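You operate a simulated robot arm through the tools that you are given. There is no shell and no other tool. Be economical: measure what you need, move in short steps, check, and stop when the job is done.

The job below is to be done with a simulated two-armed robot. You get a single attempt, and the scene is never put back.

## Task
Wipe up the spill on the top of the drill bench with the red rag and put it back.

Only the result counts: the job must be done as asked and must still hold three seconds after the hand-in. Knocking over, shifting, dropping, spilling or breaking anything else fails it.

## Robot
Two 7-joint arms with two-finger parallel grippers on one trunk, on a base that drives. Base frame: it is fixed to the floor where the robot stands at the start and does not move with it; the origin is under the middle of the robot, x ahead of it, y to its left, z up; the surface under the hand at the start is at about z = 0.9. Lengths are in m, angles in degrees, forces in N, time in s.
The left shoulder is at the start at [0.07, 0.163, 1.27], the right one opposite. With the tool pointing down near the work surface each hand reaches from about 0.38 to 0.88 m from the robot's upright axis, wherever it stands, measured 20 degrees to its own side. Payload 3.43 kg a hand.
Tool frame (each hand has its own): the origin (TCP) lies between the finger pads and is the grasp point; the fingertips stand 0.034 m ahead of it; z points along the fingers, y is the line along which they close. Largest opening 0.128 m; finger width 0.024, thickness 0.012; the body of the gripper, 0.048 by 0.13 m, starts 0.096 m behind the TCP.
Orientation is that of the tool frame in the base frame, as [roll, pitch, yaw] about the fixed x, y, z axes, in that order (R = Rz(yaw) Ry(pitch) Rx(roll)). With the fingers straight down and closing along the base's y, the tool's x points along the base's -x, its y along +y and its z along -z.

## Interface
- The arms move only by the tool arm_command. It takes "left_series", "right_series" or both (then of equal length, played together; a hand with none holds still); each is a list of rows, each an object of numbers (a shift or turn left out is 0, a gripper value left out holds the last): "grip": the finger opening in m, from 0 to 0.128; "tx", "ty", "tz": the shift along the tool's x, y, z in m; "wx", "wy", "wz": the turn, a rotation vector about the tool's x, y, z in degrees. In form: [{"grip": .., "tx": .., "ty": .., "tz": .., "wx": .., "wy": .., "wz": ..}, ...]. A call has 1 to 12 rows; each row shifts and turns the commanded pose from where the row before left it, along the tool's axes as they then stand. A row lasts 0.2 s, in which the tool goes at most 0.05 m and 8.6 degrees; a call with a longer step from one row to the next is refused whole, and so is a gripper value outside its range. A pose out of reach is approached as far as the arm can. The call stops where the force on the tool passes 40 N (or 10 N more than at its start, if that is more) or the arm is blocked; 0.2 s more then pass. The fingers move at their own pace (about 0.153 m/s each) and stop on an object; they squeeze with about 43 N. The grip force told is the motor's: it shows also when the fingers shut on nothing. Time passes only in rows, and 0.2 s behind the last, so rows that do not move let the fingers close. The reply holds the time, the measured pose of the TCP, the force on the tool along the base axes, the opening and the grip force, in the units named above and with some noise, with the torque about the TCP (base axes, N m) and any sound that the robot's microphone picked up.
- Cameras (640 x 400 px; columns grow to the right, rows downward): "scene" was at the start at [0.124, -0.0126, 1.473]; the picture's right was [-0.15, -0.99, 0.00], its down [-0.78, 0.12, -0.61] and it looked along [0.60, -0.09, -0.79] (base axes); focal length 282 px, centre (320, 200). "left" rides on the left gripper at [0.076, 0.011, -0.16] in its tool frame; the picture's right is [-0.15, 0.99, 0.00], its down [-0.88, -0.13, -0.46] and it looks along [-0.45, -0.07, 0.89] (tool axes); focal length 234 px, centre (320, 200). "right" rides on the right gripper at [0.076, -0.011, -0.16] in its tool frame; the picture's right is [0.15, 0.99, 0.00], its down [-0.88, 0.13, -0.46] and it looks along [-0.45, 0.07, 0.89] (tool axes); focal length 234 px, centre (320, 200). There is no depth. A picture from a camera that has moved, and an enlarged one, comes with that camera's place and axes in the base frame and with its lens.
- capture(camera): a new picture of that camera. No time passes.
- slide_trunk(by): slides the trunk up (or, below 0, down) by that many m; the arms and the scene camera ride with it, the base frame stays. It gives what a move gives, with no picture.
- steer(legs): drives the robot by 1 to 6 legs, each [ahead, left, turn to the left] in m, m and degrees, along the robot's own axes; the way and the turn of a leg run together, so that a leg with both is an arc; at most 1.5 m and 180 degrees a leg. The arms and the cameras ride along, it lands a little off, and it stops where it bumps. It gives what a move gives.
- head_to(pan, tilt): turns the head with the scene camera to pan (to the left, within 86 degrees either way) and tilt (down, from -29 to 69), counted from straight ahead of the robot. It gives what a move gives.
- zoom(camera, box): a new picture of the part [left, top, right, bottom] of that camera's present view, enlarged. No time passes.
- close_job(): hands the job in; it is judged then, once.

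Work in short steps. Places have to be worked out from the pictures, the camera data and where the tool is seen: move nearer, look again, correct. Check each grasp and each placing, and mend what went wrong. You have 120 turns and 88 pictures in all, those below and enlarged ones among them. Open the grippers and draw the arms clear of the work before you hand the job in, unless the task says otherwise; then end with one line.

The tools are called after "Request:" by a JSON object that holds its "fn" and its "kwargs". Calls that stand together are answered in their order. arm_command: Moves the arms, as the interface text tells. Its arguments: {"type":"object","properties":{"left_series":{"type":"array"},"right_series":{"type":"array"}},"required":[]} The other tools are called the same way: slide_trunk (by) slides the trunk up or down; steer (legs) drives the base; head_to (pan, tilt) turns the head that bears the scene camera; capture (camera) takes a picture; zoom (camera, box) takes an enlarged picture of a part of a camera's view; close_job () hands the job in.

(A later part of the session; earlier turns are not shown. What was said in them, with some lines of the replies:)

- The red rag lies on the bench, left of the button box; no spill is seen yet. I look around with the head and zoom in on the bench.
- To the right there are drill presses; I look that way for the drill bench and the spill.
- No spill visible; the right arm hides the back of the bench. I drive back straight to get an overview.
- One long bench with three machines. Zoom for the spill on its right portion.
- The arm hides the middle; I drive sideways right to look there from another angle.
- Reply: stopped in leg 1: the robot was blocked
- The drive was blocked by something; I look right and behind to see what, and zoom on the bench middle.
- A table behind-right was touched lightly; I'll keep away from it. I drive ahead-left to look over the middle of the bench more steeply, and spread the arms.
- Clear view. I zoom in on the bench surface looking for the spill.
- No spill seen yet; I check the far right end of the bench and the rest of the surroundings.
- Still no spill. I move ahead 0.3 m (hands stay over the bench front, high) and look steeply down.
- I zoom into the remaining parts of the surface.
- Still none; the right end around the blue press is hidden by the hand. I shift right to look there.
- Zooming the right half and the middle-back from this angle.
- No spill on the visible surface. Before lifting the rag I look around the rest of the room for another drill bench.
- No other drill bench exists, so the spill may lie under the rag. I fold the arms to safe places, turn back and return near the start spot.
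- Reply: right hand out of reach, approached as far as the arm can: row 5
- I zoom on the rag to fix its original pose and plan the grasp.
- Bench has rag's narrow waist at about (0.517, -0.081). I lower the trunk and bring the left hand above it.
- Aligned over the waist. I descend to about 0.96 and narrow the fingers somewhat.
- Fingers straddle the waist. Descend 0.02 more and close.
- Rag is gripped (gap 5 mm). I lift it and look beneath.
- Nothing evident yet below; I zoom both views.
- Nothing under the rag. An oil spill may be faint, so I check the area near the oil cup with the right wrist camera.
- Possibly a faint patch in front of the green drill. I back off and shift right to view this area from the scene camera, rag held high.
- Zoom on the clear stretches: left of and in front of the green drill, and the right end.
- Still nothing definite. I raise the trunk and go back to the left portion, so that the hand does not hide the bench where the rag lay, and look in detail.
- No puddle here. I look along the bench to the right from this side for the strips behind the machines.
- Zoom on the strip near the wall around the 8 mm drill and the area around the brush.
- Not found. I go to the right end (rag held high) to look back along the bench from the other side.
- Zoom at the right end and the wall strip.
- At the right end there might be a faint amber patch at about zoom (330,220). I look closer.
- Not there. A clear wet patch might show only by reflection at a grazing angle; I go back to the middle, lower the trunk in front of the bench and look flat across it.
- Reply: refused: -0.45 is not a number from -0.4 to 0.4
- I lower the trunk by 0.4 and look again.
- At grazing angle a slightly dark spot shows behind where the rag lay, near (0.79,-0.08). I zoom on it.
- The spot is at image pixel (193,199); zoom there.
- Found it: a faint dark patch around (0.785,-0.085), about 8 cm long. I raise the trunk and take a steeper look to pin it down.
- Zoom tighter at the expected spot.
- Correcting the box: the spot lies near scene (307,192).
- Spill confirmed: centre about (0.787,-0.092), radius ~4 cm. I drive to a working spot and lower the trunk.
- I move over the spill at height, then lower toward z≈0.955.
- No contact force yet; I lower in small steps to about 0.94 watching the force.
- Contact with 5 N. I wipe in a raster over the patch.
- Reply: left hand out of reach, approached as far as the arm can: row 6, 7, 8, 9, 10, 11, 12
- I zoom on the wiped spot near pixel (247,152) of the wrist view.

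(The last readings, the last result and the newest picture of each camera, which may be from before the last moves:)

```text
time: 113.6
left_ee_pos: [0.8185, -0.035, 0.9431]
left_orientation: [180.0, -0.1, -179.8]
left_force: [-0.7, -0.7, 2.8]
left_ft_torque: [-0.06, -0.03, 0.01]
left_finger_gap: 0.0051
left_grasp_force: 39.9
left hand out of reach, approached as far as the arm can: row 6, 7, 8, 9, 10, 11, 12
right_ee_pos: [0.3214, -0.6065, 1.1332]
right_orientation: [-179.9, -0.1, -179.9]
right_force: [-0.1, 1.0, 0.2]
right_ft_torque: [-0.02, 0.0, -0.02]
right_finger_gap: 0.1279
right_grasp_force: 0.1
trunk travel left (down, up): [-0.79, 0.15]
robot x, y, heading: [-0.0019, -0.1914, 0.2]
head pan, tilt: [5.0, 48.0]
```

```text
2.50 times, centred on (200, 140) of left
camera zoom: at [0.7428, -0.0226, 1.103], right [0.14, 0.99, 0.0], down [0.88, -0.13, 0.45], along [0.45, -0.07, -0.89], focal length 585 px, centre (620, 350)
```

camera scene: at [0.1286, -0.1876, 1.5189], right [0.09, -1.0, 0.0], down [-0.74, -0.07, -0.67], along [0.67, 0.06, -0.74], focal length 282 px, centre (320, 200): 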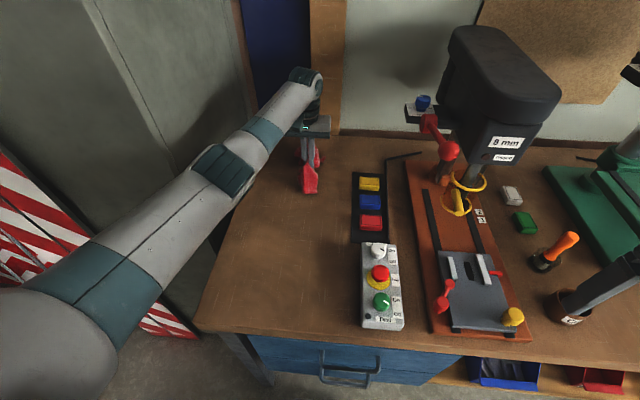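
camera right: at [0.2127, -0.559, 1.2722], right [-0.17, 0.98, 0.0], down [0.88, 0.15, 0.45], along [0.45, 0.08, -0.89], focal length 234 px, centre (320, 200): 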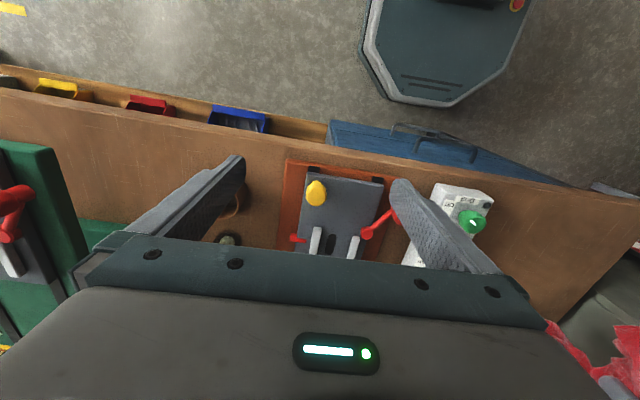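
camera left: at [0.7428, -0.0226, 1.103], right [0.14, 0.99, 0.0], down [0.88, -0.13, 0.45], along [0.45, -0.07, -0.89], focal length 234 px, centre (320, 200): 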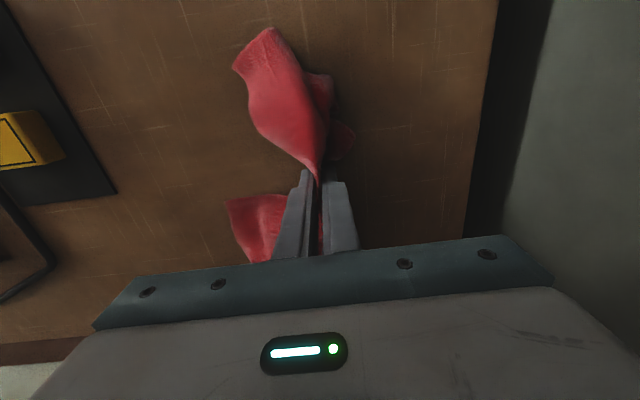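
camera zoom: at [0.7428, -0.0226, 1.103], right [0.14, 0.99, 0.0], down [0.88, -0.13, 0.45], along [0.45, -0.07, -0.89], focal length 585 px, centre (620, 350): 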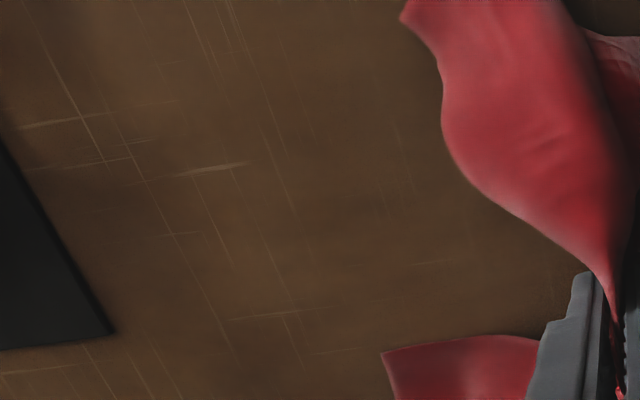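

The spot looks clean where visible. I do a second pass crosswise with slightly more pressure to be sure.

Request:
{"fn": "arm_command", "kwargs": {"left_series": [{"tx": 0.03, "tz": 0.003}, {"tx": 0.04}, {"tx": 0.03}, {"ty": -0.025}, {"tx": -0.035}, {"tx": -0.035}, {"ty": -0.025}, {"tx": 0.035}, {"tx": 0.035}, {"ty": -0.025}, {"tx": -0.035}, {"tx": -0.035}]}}

Request:
{"fn": "arm_command", "kwargs": {"left_series": [{"ty": -0.025}, {"tx": 0.035}, {"tx": 0.035}, {"ty": 0.025, "tx": -0.025}, {"ty": 0.025, "tx": -0.02}, {"ty": 0.02}, {}]}}

```text
time: 115.3
left_ee_pos: [0.804, -0.0873, 0.9368]
left_orientation: [179.8, -0.5, -179.9]
left_force: [-5.0, 0.8, 16.4]
left_ft_torque: [0.06, 0.18, 0.06]
left_finger_gap: 0.0048
left_grasp_force: 39.3
left hand out of reach, approached as far as the arm can: row 1, 2, 3, 5, 6, 7
right_ee_pos: [0.3199, -0.6089, 1.1321]
right_orientation: [179.9, -0.1, -179.9]
right_force: [0.0, -0.3, 0.6]
right_ft_torque: [-0.01, -0.01, 0.01]
right_finger_gap: 0.1281
right_grasp_force: 0.2
trunk travel left (down, up): [-0.79, 0.15]
robot x, y, heading: [-0.0046, -0.1912, 0.2]
head pan, tilt: [5.0, 48.0]
stopped in row 8 (left hand): the force on the tool passed its limit at 89 N (the readings are from after the stop); the commanded pose is now the measured one
```

```text
time: 115.8
left_ee_pos: [0.7925, -0.1132, 0.9383]
left_orientation: [179.5, -0.7, -179.8]
left_force: [-3.4, 0.1, 11.7]
left_ft_torque: [0.02, 0.08, 0.03]
left_finger_gap: 0.0051
left_grasp_force: 39.5
right_ee_pos: [0.3206, -0.608, 1.132]
right_orientation: [179.9, 0.0, -179.9]
right_force: [-0.1, 0.1, 0.4]
right_ft_torque: [0.02, 0.01, 0.0]
right_finger_gap: 0.1279
right_grasp_force: 0.0
trunk travel left (down, up): [-0.79, 0.15]
robot x, y, heading: [-0.0004, -0.1886, 0.5]
head pan, tilt: [5.0, 48.0]
stopped in row 2 (left hand): the force on the tool passed its limit at 87 N (the readings are from after the stop); the commanded pose is now the measured one
```

Pressed too hard; I lift off, retract, and inspect with the scene camera.

Request:
{"fn": "arm_command", "kwargs": {"left_series": [{"tz": -0.02}, {"tz": -0.05}, {"tz": -0.05}, {"tz": -0.05}, {"tz": -0.03}, {"tx": 0.05}, {"tx": 0.05}, {"tx": 0.05}, {"tx": 0.05}, {"tx": 0.03}]}}

Request:
{"fn": "steer", "kwargs": {"legs": [[-0.28, 0, 0], [0, -0.22, 0], [-0.22, -0.12, 0]]}}

Request:
{"fn": "slide_trunk", "kwargs": {"by": -0.26}}

Request:
{"fn": "head_to", "kwargs": {"pan": -5, "tilt": 20}}

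Request:
{"fn": "capture", "kwargs": {"camera": "scene"}}

```text
time: 118.0
left_ee_pos: [0.7954, -0.1128, 1.1332]
left_orientation: [179.5, -0.8, -179.9]
left_force: [0.7, -0.1, -0.5]
left_ft_torque: [-0.02, -0.04, -0.01]
left_finger_gap: 0.0051
left_grasp_force: 38.9
left hand out of reach, approached as far as the arm can: row 6, 7, 8, 9, 10
right_ee_pos: [0.3216, -0.6082, 1.132]
right_orientation: [180.0, -0.1, -180.0]
right_force: [-0.4, 0.2, -0.5]
right_ft_torque: [-0.04, 0.03, -0.01]
right_finger_gap: 0.128
right_grasp_force: 0.1
trunk travel left (down, up): [-0.79, 0.15]
robot x, y, heading: [-0.0022, -0.1967, 0.0]
head pan, tilt: [5.0, 48.0]
```

```text
time: 122.7
left_ee_pos: [0.3058, -0.4506, 1.1322]
left_orientation: [179.7, -0.9, -179.7]
left_force: [-0.4, -0.2, -0.5]
left_ft_torque: [-0.03, 0.0, 0.0]
left_finger_gap: 0.0049
left_grasp_force: 39.1
right_ee_pos: [-0.1668, -0.9459, 1.1321]
right_orientation: [-180.0, -0.1, -179.7]
right_force: [-0.3, 1.1, 0.3]
right_ft_torque: [0.03, 0.01, -0.02]
right_finger_gap: 0.1283
right_grasp_force: 0.0
trunk travel left (down, up): [-0.79, 0.15]
robot x, y, heading: [-0.4902, -0.5343, 0.3]
head pan, tilt: [5.0, 48.0]
```

```text
time: 124.6
left_ee_pos: [0.3044, -0.4504, 0.9355]
left_orientation: [179.6, 0.1, -179.8]
left_force: [-19.0, -0.9, 17.3]
left_ft_torque: [-0.04, 0.19, 0.04]
left_finger_gap: 0.005
left_grasp_force: 39.5
right_ee_pos: [-0.1675, -0.9465, 0.921]
right_orientation: [180.0, 0.1, -179.8]
right_force: [0.9, 0.1, 0.7]
right_ft_torque: [-0.02, 0.04, -0.01]
right_finger_gap: 0.1282
right_grasp_force: 0.1
trunk travel left (down, up): [-0.579, 0.361]
robot x, y, heading: [-0.49, -0.5301, 0.5]
head pan, tilt: [5.0, 48.0]
stopped: the force on the tool passed its limit at 51 N (the readings are from after the stop); the commanded pose is now the measured one
```

```text
time: 125.5
left_ee_pos: [0.3036, -0.45, 0.9357]
left_orientation: [179.6, 0.3, -179.8]
left_force: [-13.5, 0.1, 19.9]
left_ft_torque: [-0.02, 0.06, 0.03]
left_finger_gap: 0.0051
left_grasp_force: 38.8
right_ee_pos: [-0.1705, -0.9466, 0.9223]
right_orientation: [180.0, 0.2, -179.7]
right_force: [0.0, -0.7, 0.2]
right_ft_torque: [-0.01, 0.01, 0.03]
right_finger_gap: 0.1278
right_grasp_force: 0.1
trunk travel left (down, up): [-0.579, 0.361]
robot x, y, heading: [-0.4889, -0.5314, 0.4]
head pan, tilt: [-5.0, 20.0]
```

```text
15 pictures are left
camera scene: at [-0.3519, -0.5417, 1.3512], right [-0.08, -1.0, 0.0], down [-0.34, 0.03, -0.94], along [0.94, -0.08, -0.34], focal length 282 px, centre (320, 200)
```

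scene: 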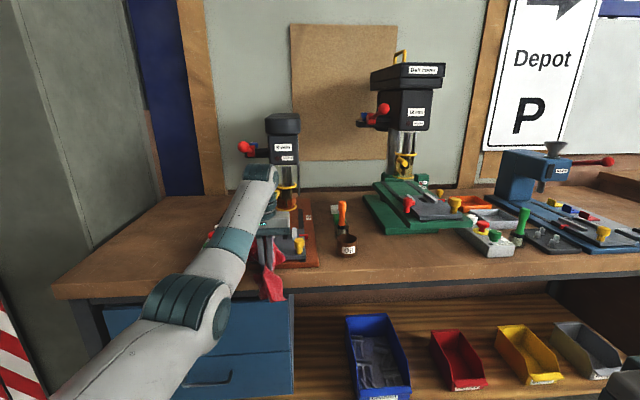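

The arm did not retract and the hand has settled on the bench's front edge. I raise the trunk again and check the spill spot and the jig from here.

Request:
{"fn": "slide_trunk", "kwargs": {"by": 0.1}}

Request:
{"fn": "capture", "kwargs": {"camera": "scene"}}

Request:
{"fn": "zoom", "kwargs": {"camera": "scene", "box": [140, 185, 240, 255]}}

```text
time: 126.9
left_ee_pos: [0.3074, -0.4509, 1.0319]
left_orientation: [179.6, -0.1, -179.8]
left_force: [-0.2, 0.4, -1.4]
left_ft_torque: [-0.04, 0.02, -0.04]
left_finger_gap: 0.0048
left_grasp_force: 39.0
right_ee_pos: [-0.1672, -0.9463, 1.0214]
right_orientation: [-179.9, 0.0, -179.8]
right_force: [-0.3, 0.1, 0.6]
right_ft_torque: [0.01, -0.01, -0.02]
right_finger_gap: 0.1281
right_grasp_force: 0.1
trunk travel left (down, up): [-0.679, 0.261]
robot x, y, heading: [-0.4886, -0.5331, 0.4]
head pan, tilt: [-5.0, 20.0]
```

```text
14 pictures are left
camera scene: at [-0.3467, -0.5416, 1.4505], right [-0.08, -1.0, 0.0], down [-0.34, 0.03, -0.94], along [0.94, -0.08, -0.34], focal length 282 px, centre (320, 200)
```

scene: 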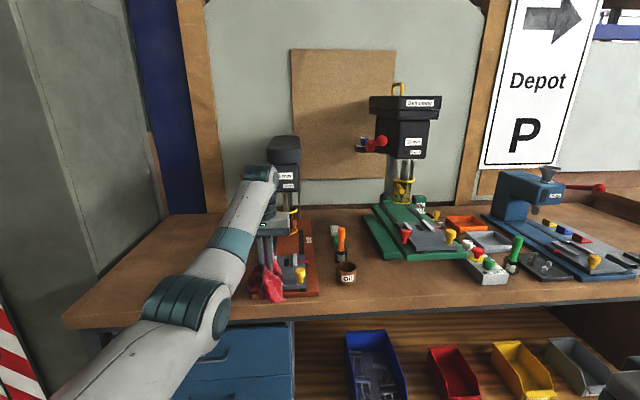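

```text
5.71 times, centred on (190, 220) of scene
camera zoom: at [-0.3467, -0.5416, 1.4505], right [-0.08, -1.0, 0.0], down [-0.34, 0.03, -0.94], along [0.94, -0.08, -0.34], focal length 1610 px, centre (1063, 86)
```

zoom: 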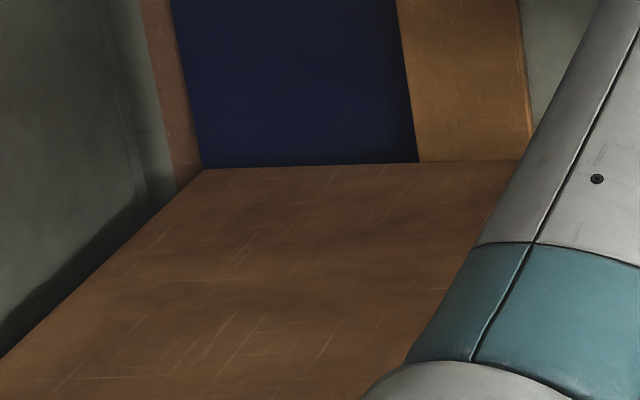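

The patch looks gone. Now I raise the trunk for clearance and test retracting the left arm.

Request:
{"fn": "slide_trunk", "kwargs": {"by": 0.2}}

Request:
{"fn": "arm_command", "kwargs": {"left_series": [{"tz": 0.04}, {"tx": 0.03}, {"tx": 0.04}, {"tx": 0.05}, {"tx": 0.05}]}}

```text
time: 129.1
left_ee_pos: [0.3079, -0.4507, 1.2312]
left_orientation: [179.7, -0.2, -179.7]
left_force: [-0.3, -1.0, -0.9]
left_ft_torque: [-0.01, 0.0, -0.03]
left_finger_gap: 0.0046
left_grasp_force: 39.1
right_ee_pos: [-0.166, -0.9463, 1.221]
right_orientation: [-179.9, -0.1, -179.7]
right_force: [-1.4, -0.2, 0.6]
right_ft_torque: [-0.01, -0.02, 0.0]
right_finger_gap: 0.128
right_grasp_force: 0.0
trunk travel left (down, up): [-0.879, 0.061]
robot x, y, heading: [-0.4936, -0.5315, 0.3]
head pan, tilt: [-5.0, 20.0]
```

```text
time: 130.2
left_ee_pos: [0.3066, -0.4499, 1.1933]
left_orientation: [179.6, -0.1, -179.7]
left_force: [0.1, -0.1, -0.4]
left_ft_torque: [-0.01, 0.01, 0.0]
left_finger_gap: 0.0047
left_grasp_force: 39.5
left hand out of reach, approached as far as the arm can: row 2, 3, 4, 5
right_ee_pos: [-0.1657, -0.945, 1.221]
right_orientation: [-179.9, -0.1, -179.8]
right_force: [-0.1, 0.2, -0.4]
right_ft_torque: [-0.01, -0.01, 0.0]
right_finger_gap: 0.1279
right_grasp_force: 0.0
trunk travel left (down, up): [-0.879, 0.061]
robot x, y, heading: [-0.4887, -0.5316, 0.4]
head pan, tilt: [-5.0, 20.0]
```

Retraction alone is blocked (joint configuration). I try moving sideways and upward first.

Request:
{"fn": "arm_command", "kwargs": {"left_series": [{"tx": -0.05}, {"tx": -0.05}, {"tx": -0.05}, {"ty": 0.03}, {"ty": 0.03}, {"tz": -0.03}]}}

Request:
{"fn": "arm_command", "kwargs": {"left_series": [{"tx": 0.01}, {"tx": 0.01}, {"tx": 0.02}]}}

```text
time: 131.7
left_ee_pos: [0.3286, -0.3808, 1.2205]
left_orientation: [179.5, -0.1, -179.8]
left_force: [0.1, 0.3, -0.1]
left_ft_torque: [-0.01, -0.05, 0.02]
left_finger_gap: 0.0049
left_grasp_force: 39.3
left hand out of reach, approached as far as the arm can: row 1, 2, 3
right_ee_pos: [-0.1681, -0.9487, 1.2209]
right_orientation: [179.9, 0.0, -179.8]
right_force: [0.0, 0.3, 0.0]
right_ft_torque: [-0.02, -0.06, -0.01]
right_finger_gap: 0.1276
right_grasp_force: 0.0
trunk travel left (down, up): [-0.879, 0.061]
robot x, y, heading: [-0.4925, -0.5321, 0.5]
head pan, tilt: [-5.0, 20.0]
```

```text
time: 132.4
left_ee_pos: [0.2904, -0.3769, 1.2206]
left_orientation: [179.6, -0.1, -179.7]
left_force: [0.1, -0.2, -0.6]
left_ft_torque: [0.02, -0.02, -0.02]
left_finger_gap: 0.005
left_grasp_force: 39.0
left hand out of reach, approached as far as the arm can: row 2
right_ee_pos: [-0.1675, -0.9439, 1.223]
right_orientation: [-179.9, 0.0, -179.6]
right_force: [-0.3, 0.4, 0.9]
right_ft_torque: [-0.05, -0.03, 0.02]
right_finger_gap: 0.1282
right_grasp_force: 0.1
trunk travel left (down, up): [-0.879, 0.061]
robot x, y, heading: [-0.4889, -0.5349, 0.1]
head pan, tilt: [-5.0, 20.0]
```

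It moves again. Continue retracting.

Request:
{"fn": "arm_command", "kwargs": {"left_series": [{"tx": 0.02}, {"tx": 0.03}, {"tx": 0.04}, {"tx": 0.04}, {"tx": 0.04}, {}]}}

```text
time: 133.8
left_ee_pos: [0.1192, -0.3822, 1.221]
left_orientation: [179.5, -0.1, -179.7]
left_force: [0.0, 0.7, -0.1]
left_ft_torque: [-0.01, 0.02, 0.03]
left_finger_gap: 0.0048
left_grasp_force: 39.6
right_ee_pos: [-0.1656, -0.9471, 1.2214]
right_orientation: [179.9, -0.1, -179.5]
right_force: [0.5, -0.2, 0.3]
right_ft_torque: [0.01, 0.0, 0.0]
right_finger_gap: 0.1281
right_grasp_force: 0.2
trunk travel left (down, up): [-0.879, 0.061]
robot x, y, heading: [-0.4903, -0.5311, 0.6]
head pan, tilt: [-5.0, 20.0]
```

Arm is free. I shift the hand right, drive closer, and check the wiped spot with a steeper zoom as before.

Request:
{"fn": "arm_command", "kwargs": {"left_series": [{"ty": -0.04}, {"ty": -0.04}, {"ty": -0.03}]}}

Request:
{"fn": "steer", "kwargs": {"legs": [[0.2, 0.12, 0]]}}

Request:
{"fn": "head_to", "kwargs": {"pan": 15, "tilt": 40}}

Request:
{"fn": "zoom", "kwargs": {"camera": "scene", "box": [255, 155, 365, 223]}}

```text
time: 134.7
left_ee_pos: [0.1208, -0.4916, 1.2183]
left_orientation: [179.4, -0.1, -179.7]
left_force: [-0.6, 0.4, 0.2]
left_ft_torque: [0.01, 0.02, -0.01]
left_finger_gap: 0.0048
left_grasp_force: 39.2
right_ee_pos: [-0.1658, -0.9473, 1.221]
right_orientation: [179.9, -0.1, -179.6]
right_force: [0.4, 0.4, 0.7]
right_ft_torque: [0.0, -0.04, 0.01]
right_finger_gap: 0.1281
right_grasp_force: 0.1
trunk travel left (down, up): [-0.879, 0.061]
robot x, y, heading: [-0.4922, -0.5333, 0.3]
head pan, tilt: [-5.0, 20.0]
```

```text
time: 136.4
left_ee_pos: [0.3144, -0.3671, 1.2205]
left_orientation: [179.5, 0.0, -179.5]
left_force: [-0.3, -0.3, 0.3]
left_ft_torque: [-0.01, -0.02, 0.02]
left_finger_gap: 0.0049
left_grasp_force: 39.4
right_ee_pos: [0.0275, -0.8244, 1.2202]
right_orientation: [179.9, 0.0, -179.4]
right_force: [0.1, -0.6, 1.0]
right_ft_torque: [0.01, -0.02, 0.02]
right_finger_gap: 0.1279
right_grasp_force: 0.1
trunk travel left (down, up): [-0.879, 0.061]
robot x, y, heading: [-0.2899, -0.4127, 0.4]
head pan, tilt: [-5.0, 20.0]
```

```text
time: 137.2
left_ee_pos: [0.3161, -0.367, 1.2178]
left_orientation: [179.5, -0.1, -179.6]
left_force: [-0.1, 0.4, 0.0]
left_ft_torque: [0.0, -0.01, 0.01]
left_finger_gap: 0.0048
left_grasp_force: 39.2
right_ee_pos: [0.0312, -0.8228, 1.2215]
right_orientation: [180.0, 0.0, -179.4]
right_force: [0.5, 0.1, -0.1]
right_ft_torque: [-0.01, 0.02, -0.03]
right_finger_gap: 0.1279
right_grasp_force: 0.0
trunk travel left (down, up): [-0.879, 0.061]
robot x, y, heading: [-0.2966, -0.4099, 0.8]
head pan, tilt: [15.0, 40.0]
```

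```text
5.82 times, centred on (310, 189) of scene
camera zoom: at [-0.1628, -0.3888, 1.6191], right [0.27, -0.96, 0.0], down [-0.62, -0.17, -0.77], along [0.74, 0.21, -0.64], focal length 1640 px, centre (378, 264)
```

zoom: 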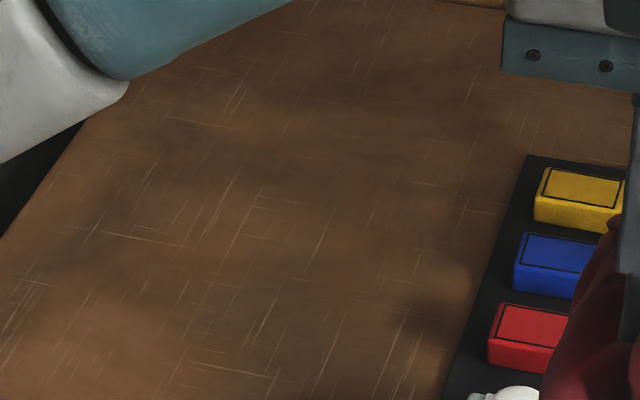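

Zoom tighter on the wiped spot.

Request:
{"fn": "zoom", "kwargs": {"camera": "scene", "box": [278, 158, 350, 203]}}

```text
8.89 times, centred on (314, 180) of scene
camera zoom: at [-0.1628, -0.3888, 1.6191], right [0.27, -0.96, 0.0], down [-0.62, -0.17, -0.77], along [0.74, 0.21, -0.64], focal length 2505 px, centre (373, 373)
```

zoom: 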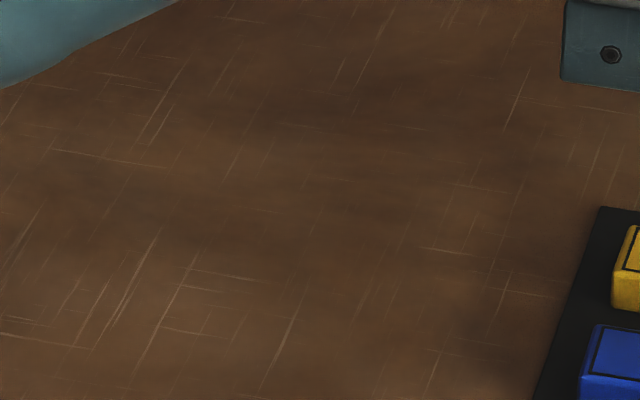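

The dark patch is gone. Now I return the rag: drive so the hand comes over the original spot (0.515,-0.080).

Request:
{"fn": "steer", "kwargs": {"legs": [[0, 0.29, -0.8], [0.2, 0, 0]]}}

Request:
{"fn": "slide_trunk", "kwargs": {"by": -0.1}}

```text
time: 140.4
left_ee_pos: [0.5125, -0.0792, 1.2205]
left_orientation: [179.6, 0.2, 179.8]
left_force: [-0.5, -0.7, -0.1]
left_ft_torque: [-0.01, -0.01, 0.02]
left_finger_gap: 0.0049
left_grasp_force: 39.3
right_ee_pos: [0.2218, -0.5331, 1.222]
right_orientation: [180.0, 0.1, 179.9]
right_force: [-0.8, -0.4, -0.6]
right_ft_torque: [0.01, -0.01, 0.0]
right_finger_gap: 0.128
right_grasp_force: 0.1
trunk travel left (down, up): [-0.879, 0.061]
robot x, y, heading: [-0.0955, -0.1173, 0.1]
head pan, tilt: [15.0, 40.0]
```

```text
time: 141.8
left_ee_pos: [0.5152, -0.078, 1.1194]
left_orientation: [179.7, 0.0, 179.7]
left_force: [1.0, -0.5, -0.6]
left_ft_torque: [0.0, -0.02, 0.02]
left_finger_gap: 0.0048
left_grasp_force: 38.7
right_ee_pos: [0.2233, -0.5309, 1.1217]
right_orientation: [180.0, -0.1, 179.8]
right_force: [-0.5, -0.5, -0.4]
right_ft_torque: [-0.02, 0.0, -0.01]
right_finger_gap: 0.1278
right_grasp_force: 0.0
trunk travel left (down, up): [-0.779, 0.161]
robot x, y, heading: [-0.093, -0.1179, 0.2]
head pan, tilt: [15.0, 40.0]
```

The hand is right over the original spot; I lower to 0.945 and open slowly.

Request:
{"fn": "arm_command", "kwargs": {"left_series": [{"tz": 0.05}, {"tz": 0.05}, {"tz": 0.05}, {"tz": 0.015}, {"tz": 0.008}, {}]}}

Request:
{"fn": "arm_command", "kwargs": {"left_series": [{"grip": 0.02}, {"grip": 0.04}, {"grip": 0.06}, {"grip": 0.06}, {}]}}

Request:
{"fn": "capture", "kwargs": {"camera": "left"}}

```text
time: 143.2
left_ee_pos: [0.5159, -0.0783, 0.9442]
left_orientation: [179.6, 0.0, 179.8]
left_force: [0.0, 0.7, 3.5]
left_ft_torque: [-0.06, -0.01, 0.04]
left_finger_gap: 0.0045
left_grasp_force: 39.1
right_ee_pos: [0.2247, -0.5326, 1.121]
right_orientation: [-180.0, -0.1, 180.0]
right_force: [-0.3, -0.9, -0.6]
right_ft_torque: [0.01, 0.03, 0.03]
right_finger_gap: 0.128
right_grasp_force: 0.1
trunk travel left (down, up): [-0.779, 0.161]
robot x, y, heading: [-0.0923, -0.1185, -0.1]
head pan, tilt: [15.0, 40.0]
```

```text
time: 144.4
left_ee_pos: [0.5166, -0.0785, 0.9451]
left_orientation: [179.6, 0.0, 179.9]
left_force: [-0.5, -0.6, 0.0]
left_ft_torque: [-0.02, 0.04, -0.01]
left_finger_gap: 0.0598
left_grasp_force: 0.0
right_ee_pos: [0.2241, -0.5322, 1.1217]
right_orientation: [179.9, -0.1, 179.9]
right_force: [0.2, -0.8, -0.6]
right_ft_torque: [-0.05, 0.02, -0.02]
right_finger_gap: 0.128
right_grasp_force: 0.0
trunk travel left (down, up): [-0.779, 0.161]
robot x, y, heading: [-0.0953, -0.113, -0.0]
head pan, tilt: [15.0, 40.0]
```

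```text
10 pictures are left
camera left: at [0.4406, -0.0667, 1.1043], right [0.15, 0.99, 0.01], down [0.88, -0.14, 0.45], along [0.45, -0.06, -0.89], focal length 234 px, centre (320, 200)
```

left: 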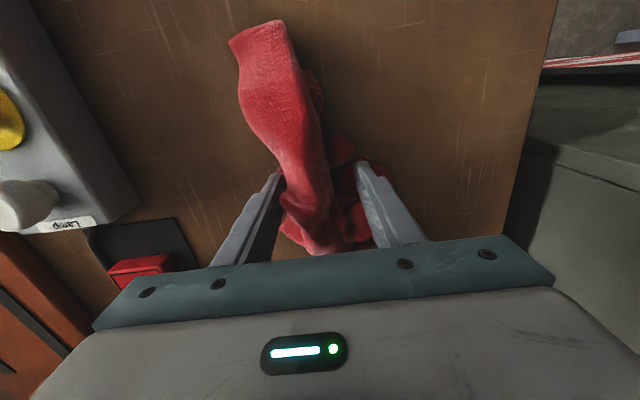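

Released. I open wider and raise the hand straight up, then retreat.

Request:
{"fn": "arm_command", "kwargs": {"left_series": [{"grip": 0.1}, {"tz": -0.02}, {"tz": -0.04}, {"tz": -0.05}, {"tz": -0.05}, {}]}}

Request:
{"fn": "capture", "kwargs": {"camera": "scene"}}

```text
time: 145.8
left_ee_pos: [0.5157, -0.0781, 1.1078]
left_orientation: [179.6, -0.2, 179.8]
left_force: [0.2, 0.3, -0.2]
left_ft_torque: [0.02, 0.02, 0.0]
left_finger_gap: 0.1002
left_grasp_force: 0.0
right_ee_pos: [0.2239, -0.5317, 1.1206]
right_orientation: [179.9, -0.1, 179.8]
right_force: [0.7, -1.2, 0.4]
right_ft_torque: [-0.01, -0.02, -0.03]
right_finger_gap: 0.1281
right_grasp_force: 0.1
trunk travel left (down, up): [-0.779, 0.161]
robot x, y, heading: [-0.0978, -0.1192, 0.1]
head pan, tilt: [15.0, 40.0]
```

```text
9 pictures are left
camera scene: at [0.0365, -0.0956, 1.5191], right [0.26, -0.97, 0.0], down [-0.62, -0.17, -0.77], along [0.74, 0.2, -0.64], focal length 282 px, centre (320, 200)
```

scene: 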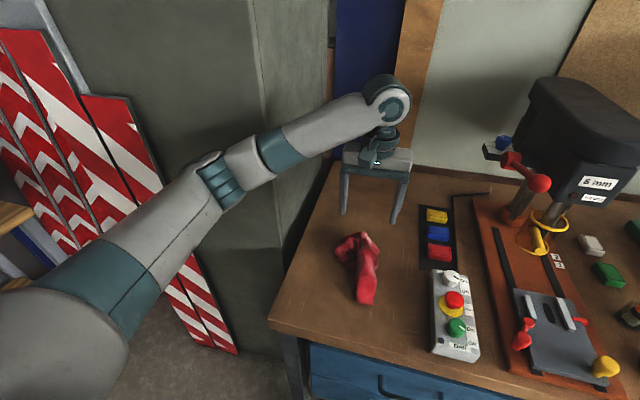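

The rag lies back at its place. I drive back clear of the bench and take a final look, including the wiped spot.

Request:
{"fn": "steer", "kwargs": {"legs": [[-0.35, 0, 0]]}}

Request:
{"fn": "slide_trunk", "kwargs": {"by": -0.25}}

Request:
{"fn": "head_to", "kwargs": {"pan": -12, "tilt": 22}}

Request:
{"fn": "capture", "kwargs": {"camera": "scene"}}

```text
time: 148.0
left_ee_pos: [0.1749, -0.0759, 1.1057]
left_orientation: [179.7, -0.1, 180.0]
left_force: [0.1, -0.2, 0.1]
left_ft_torque: [-0.01, -0.02, -0.03]
left_finger_gap: 0.1001
left_grasp_force: 0.1
right_ee_pos: [-0.1147, -0.5316, 1.1214]
right_orientation: [-180.0, -0.1, -179.9]
right_force: [-0.2, -0.4, 0.0]
right_ft_torque: [0.0, 0.03, 0.0]
right_finger_gap: 0.1281
right_grasp_force: 0.1
trunk travel left (down, up): [-0.779, 0.161]
robot x, y, heading: [-0.4344, -0.117, -0.2]
head pan, tilt: [15.0, 40.0]
```

```text
time: 150.6
left_ee_pos: [0.1734, -0.0774, 0.8567]
left_orientation: [179.6, 0.0, 179.9]
left_force: [0.0, -0.4, -0.3]
left_ft_torque: [-0.04, -0.01, 0.0]
left_finger_gap: 0.0999
left_grasp_force: 0.1
right_ee_pos: [-0.1158, -0.5303, 0.8713]
right_orientation: [-180.0, -0.1, -179.9]
right_force: [0.3, 0.2, -1.0]
right_ft_torque: [0.01, 0.0, 0.02]
right_finger_gap: 0.1281
right_grasp_force: 0.1
trunk travel left (down, up): [-0.529, 0.411]
robot x, y, heading: [-0.435, -0.1163, 0.0]
head pan, tilt: [15.0, 40.0]
```

```text
time: 151.5
left_ee_pos: [0.1732, -0.0763, 0.856]
left_orientation: [179.5, 0.0, 179.9]
left_force: [0.0, 0.4, 1.1]
left_ft_torque: [0.0, -0.01, 0.03]
left_finger_gap: 0.1001
left_grasp_force: 0.0
right_ee_pos: [-0.1168, -0.5316, 0.8711]
right_orientation: [-180.0, -0.1, -179.9]
right_force: [0.2, 0.4, -0.1]
right_ft_torque: [-0.01, -0.03, 0.02]
right_finger_gap: 0.1279
right_grasp_force: 0.1
trunk travel left (down, up): [-0.529, 0.411]
robot x, y, heading: [-0.4349, -0.1199, 0.2]
head pan, tilt: [-12.0, 22.0]
```

```text
8 pictures are left
camera scene: at [-0.2964, -0.1367, 1.2973], right [-0.21, -0.98, 0.0], down [-0.37, 0.08, -0.93], along [0.91, -0.19, -0.38], focal length 282 px, centre (320, 200)
```

scene: 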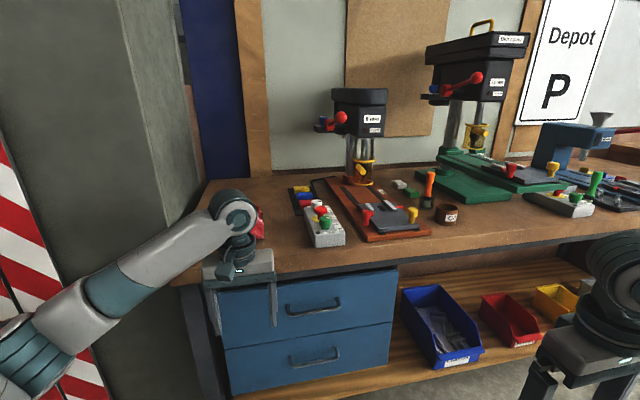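

Zoom on the wiped spot at pixel (252,193) at grazing angle.

Request:
{"fn": "zoom", "kwargs": {"camera": "scene", "box": [205, 165, 301, 225]}}

```text
6.67 times, centred on (253, 195) of scene
camera zoom: at [-0.2964, -0.1367, 1.2973], right [-0.21, -0.98, 0.0], down [-0.37, 0.08, -0.93], along [0.91, -0.19, -0.38], focal length 1879 px, centre (767, 233)
```

zoom: 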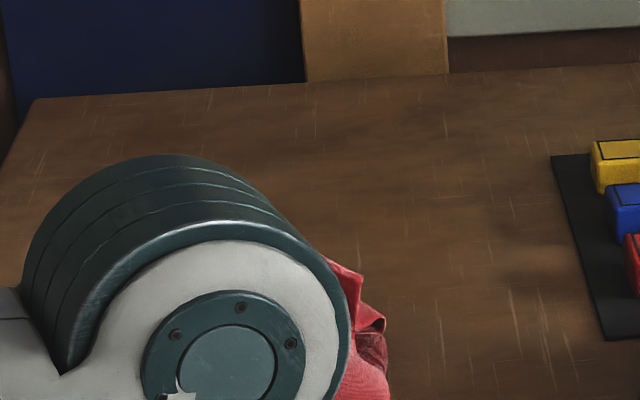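

One tighter zoom to be sure no remnant is left.

Request:
{"fn": "zoom", "kwargs": {"camera": "scene", "box": [235, 176, 291, 211]}}

```text
11.43 times, centred on (263, 194) of scene
camera zoom: at [-0.2964, -0.1367, 1.2973], right [-0.21, -0.98, 0.0], down [-0.37, 0.08, -0.93], along [0.91, -0.19, -0.38], focal length 3221 px, centre (971, 274)
```

zoom: 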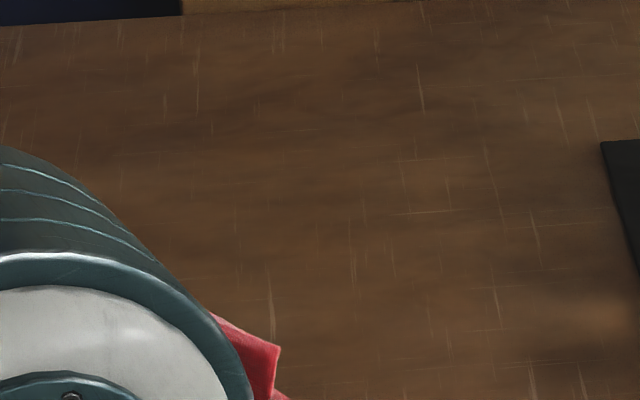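

The spot is clean, the rag is back, both grippers are open and the arms are clear of the bench; I hand the job in.

Request:
{"fn": "close_job", "kwargs": {}}

```text
The job is handed in.
```

I wiped up the spill on the drill bench with the red rag and put the rag back where it lay; close-up views afterwards showed no trace of the spill. The robot bumped the table behind it while driving and pressed down harder than intended on the bench three times, but nothing on the bench looked moved in the last pictures.
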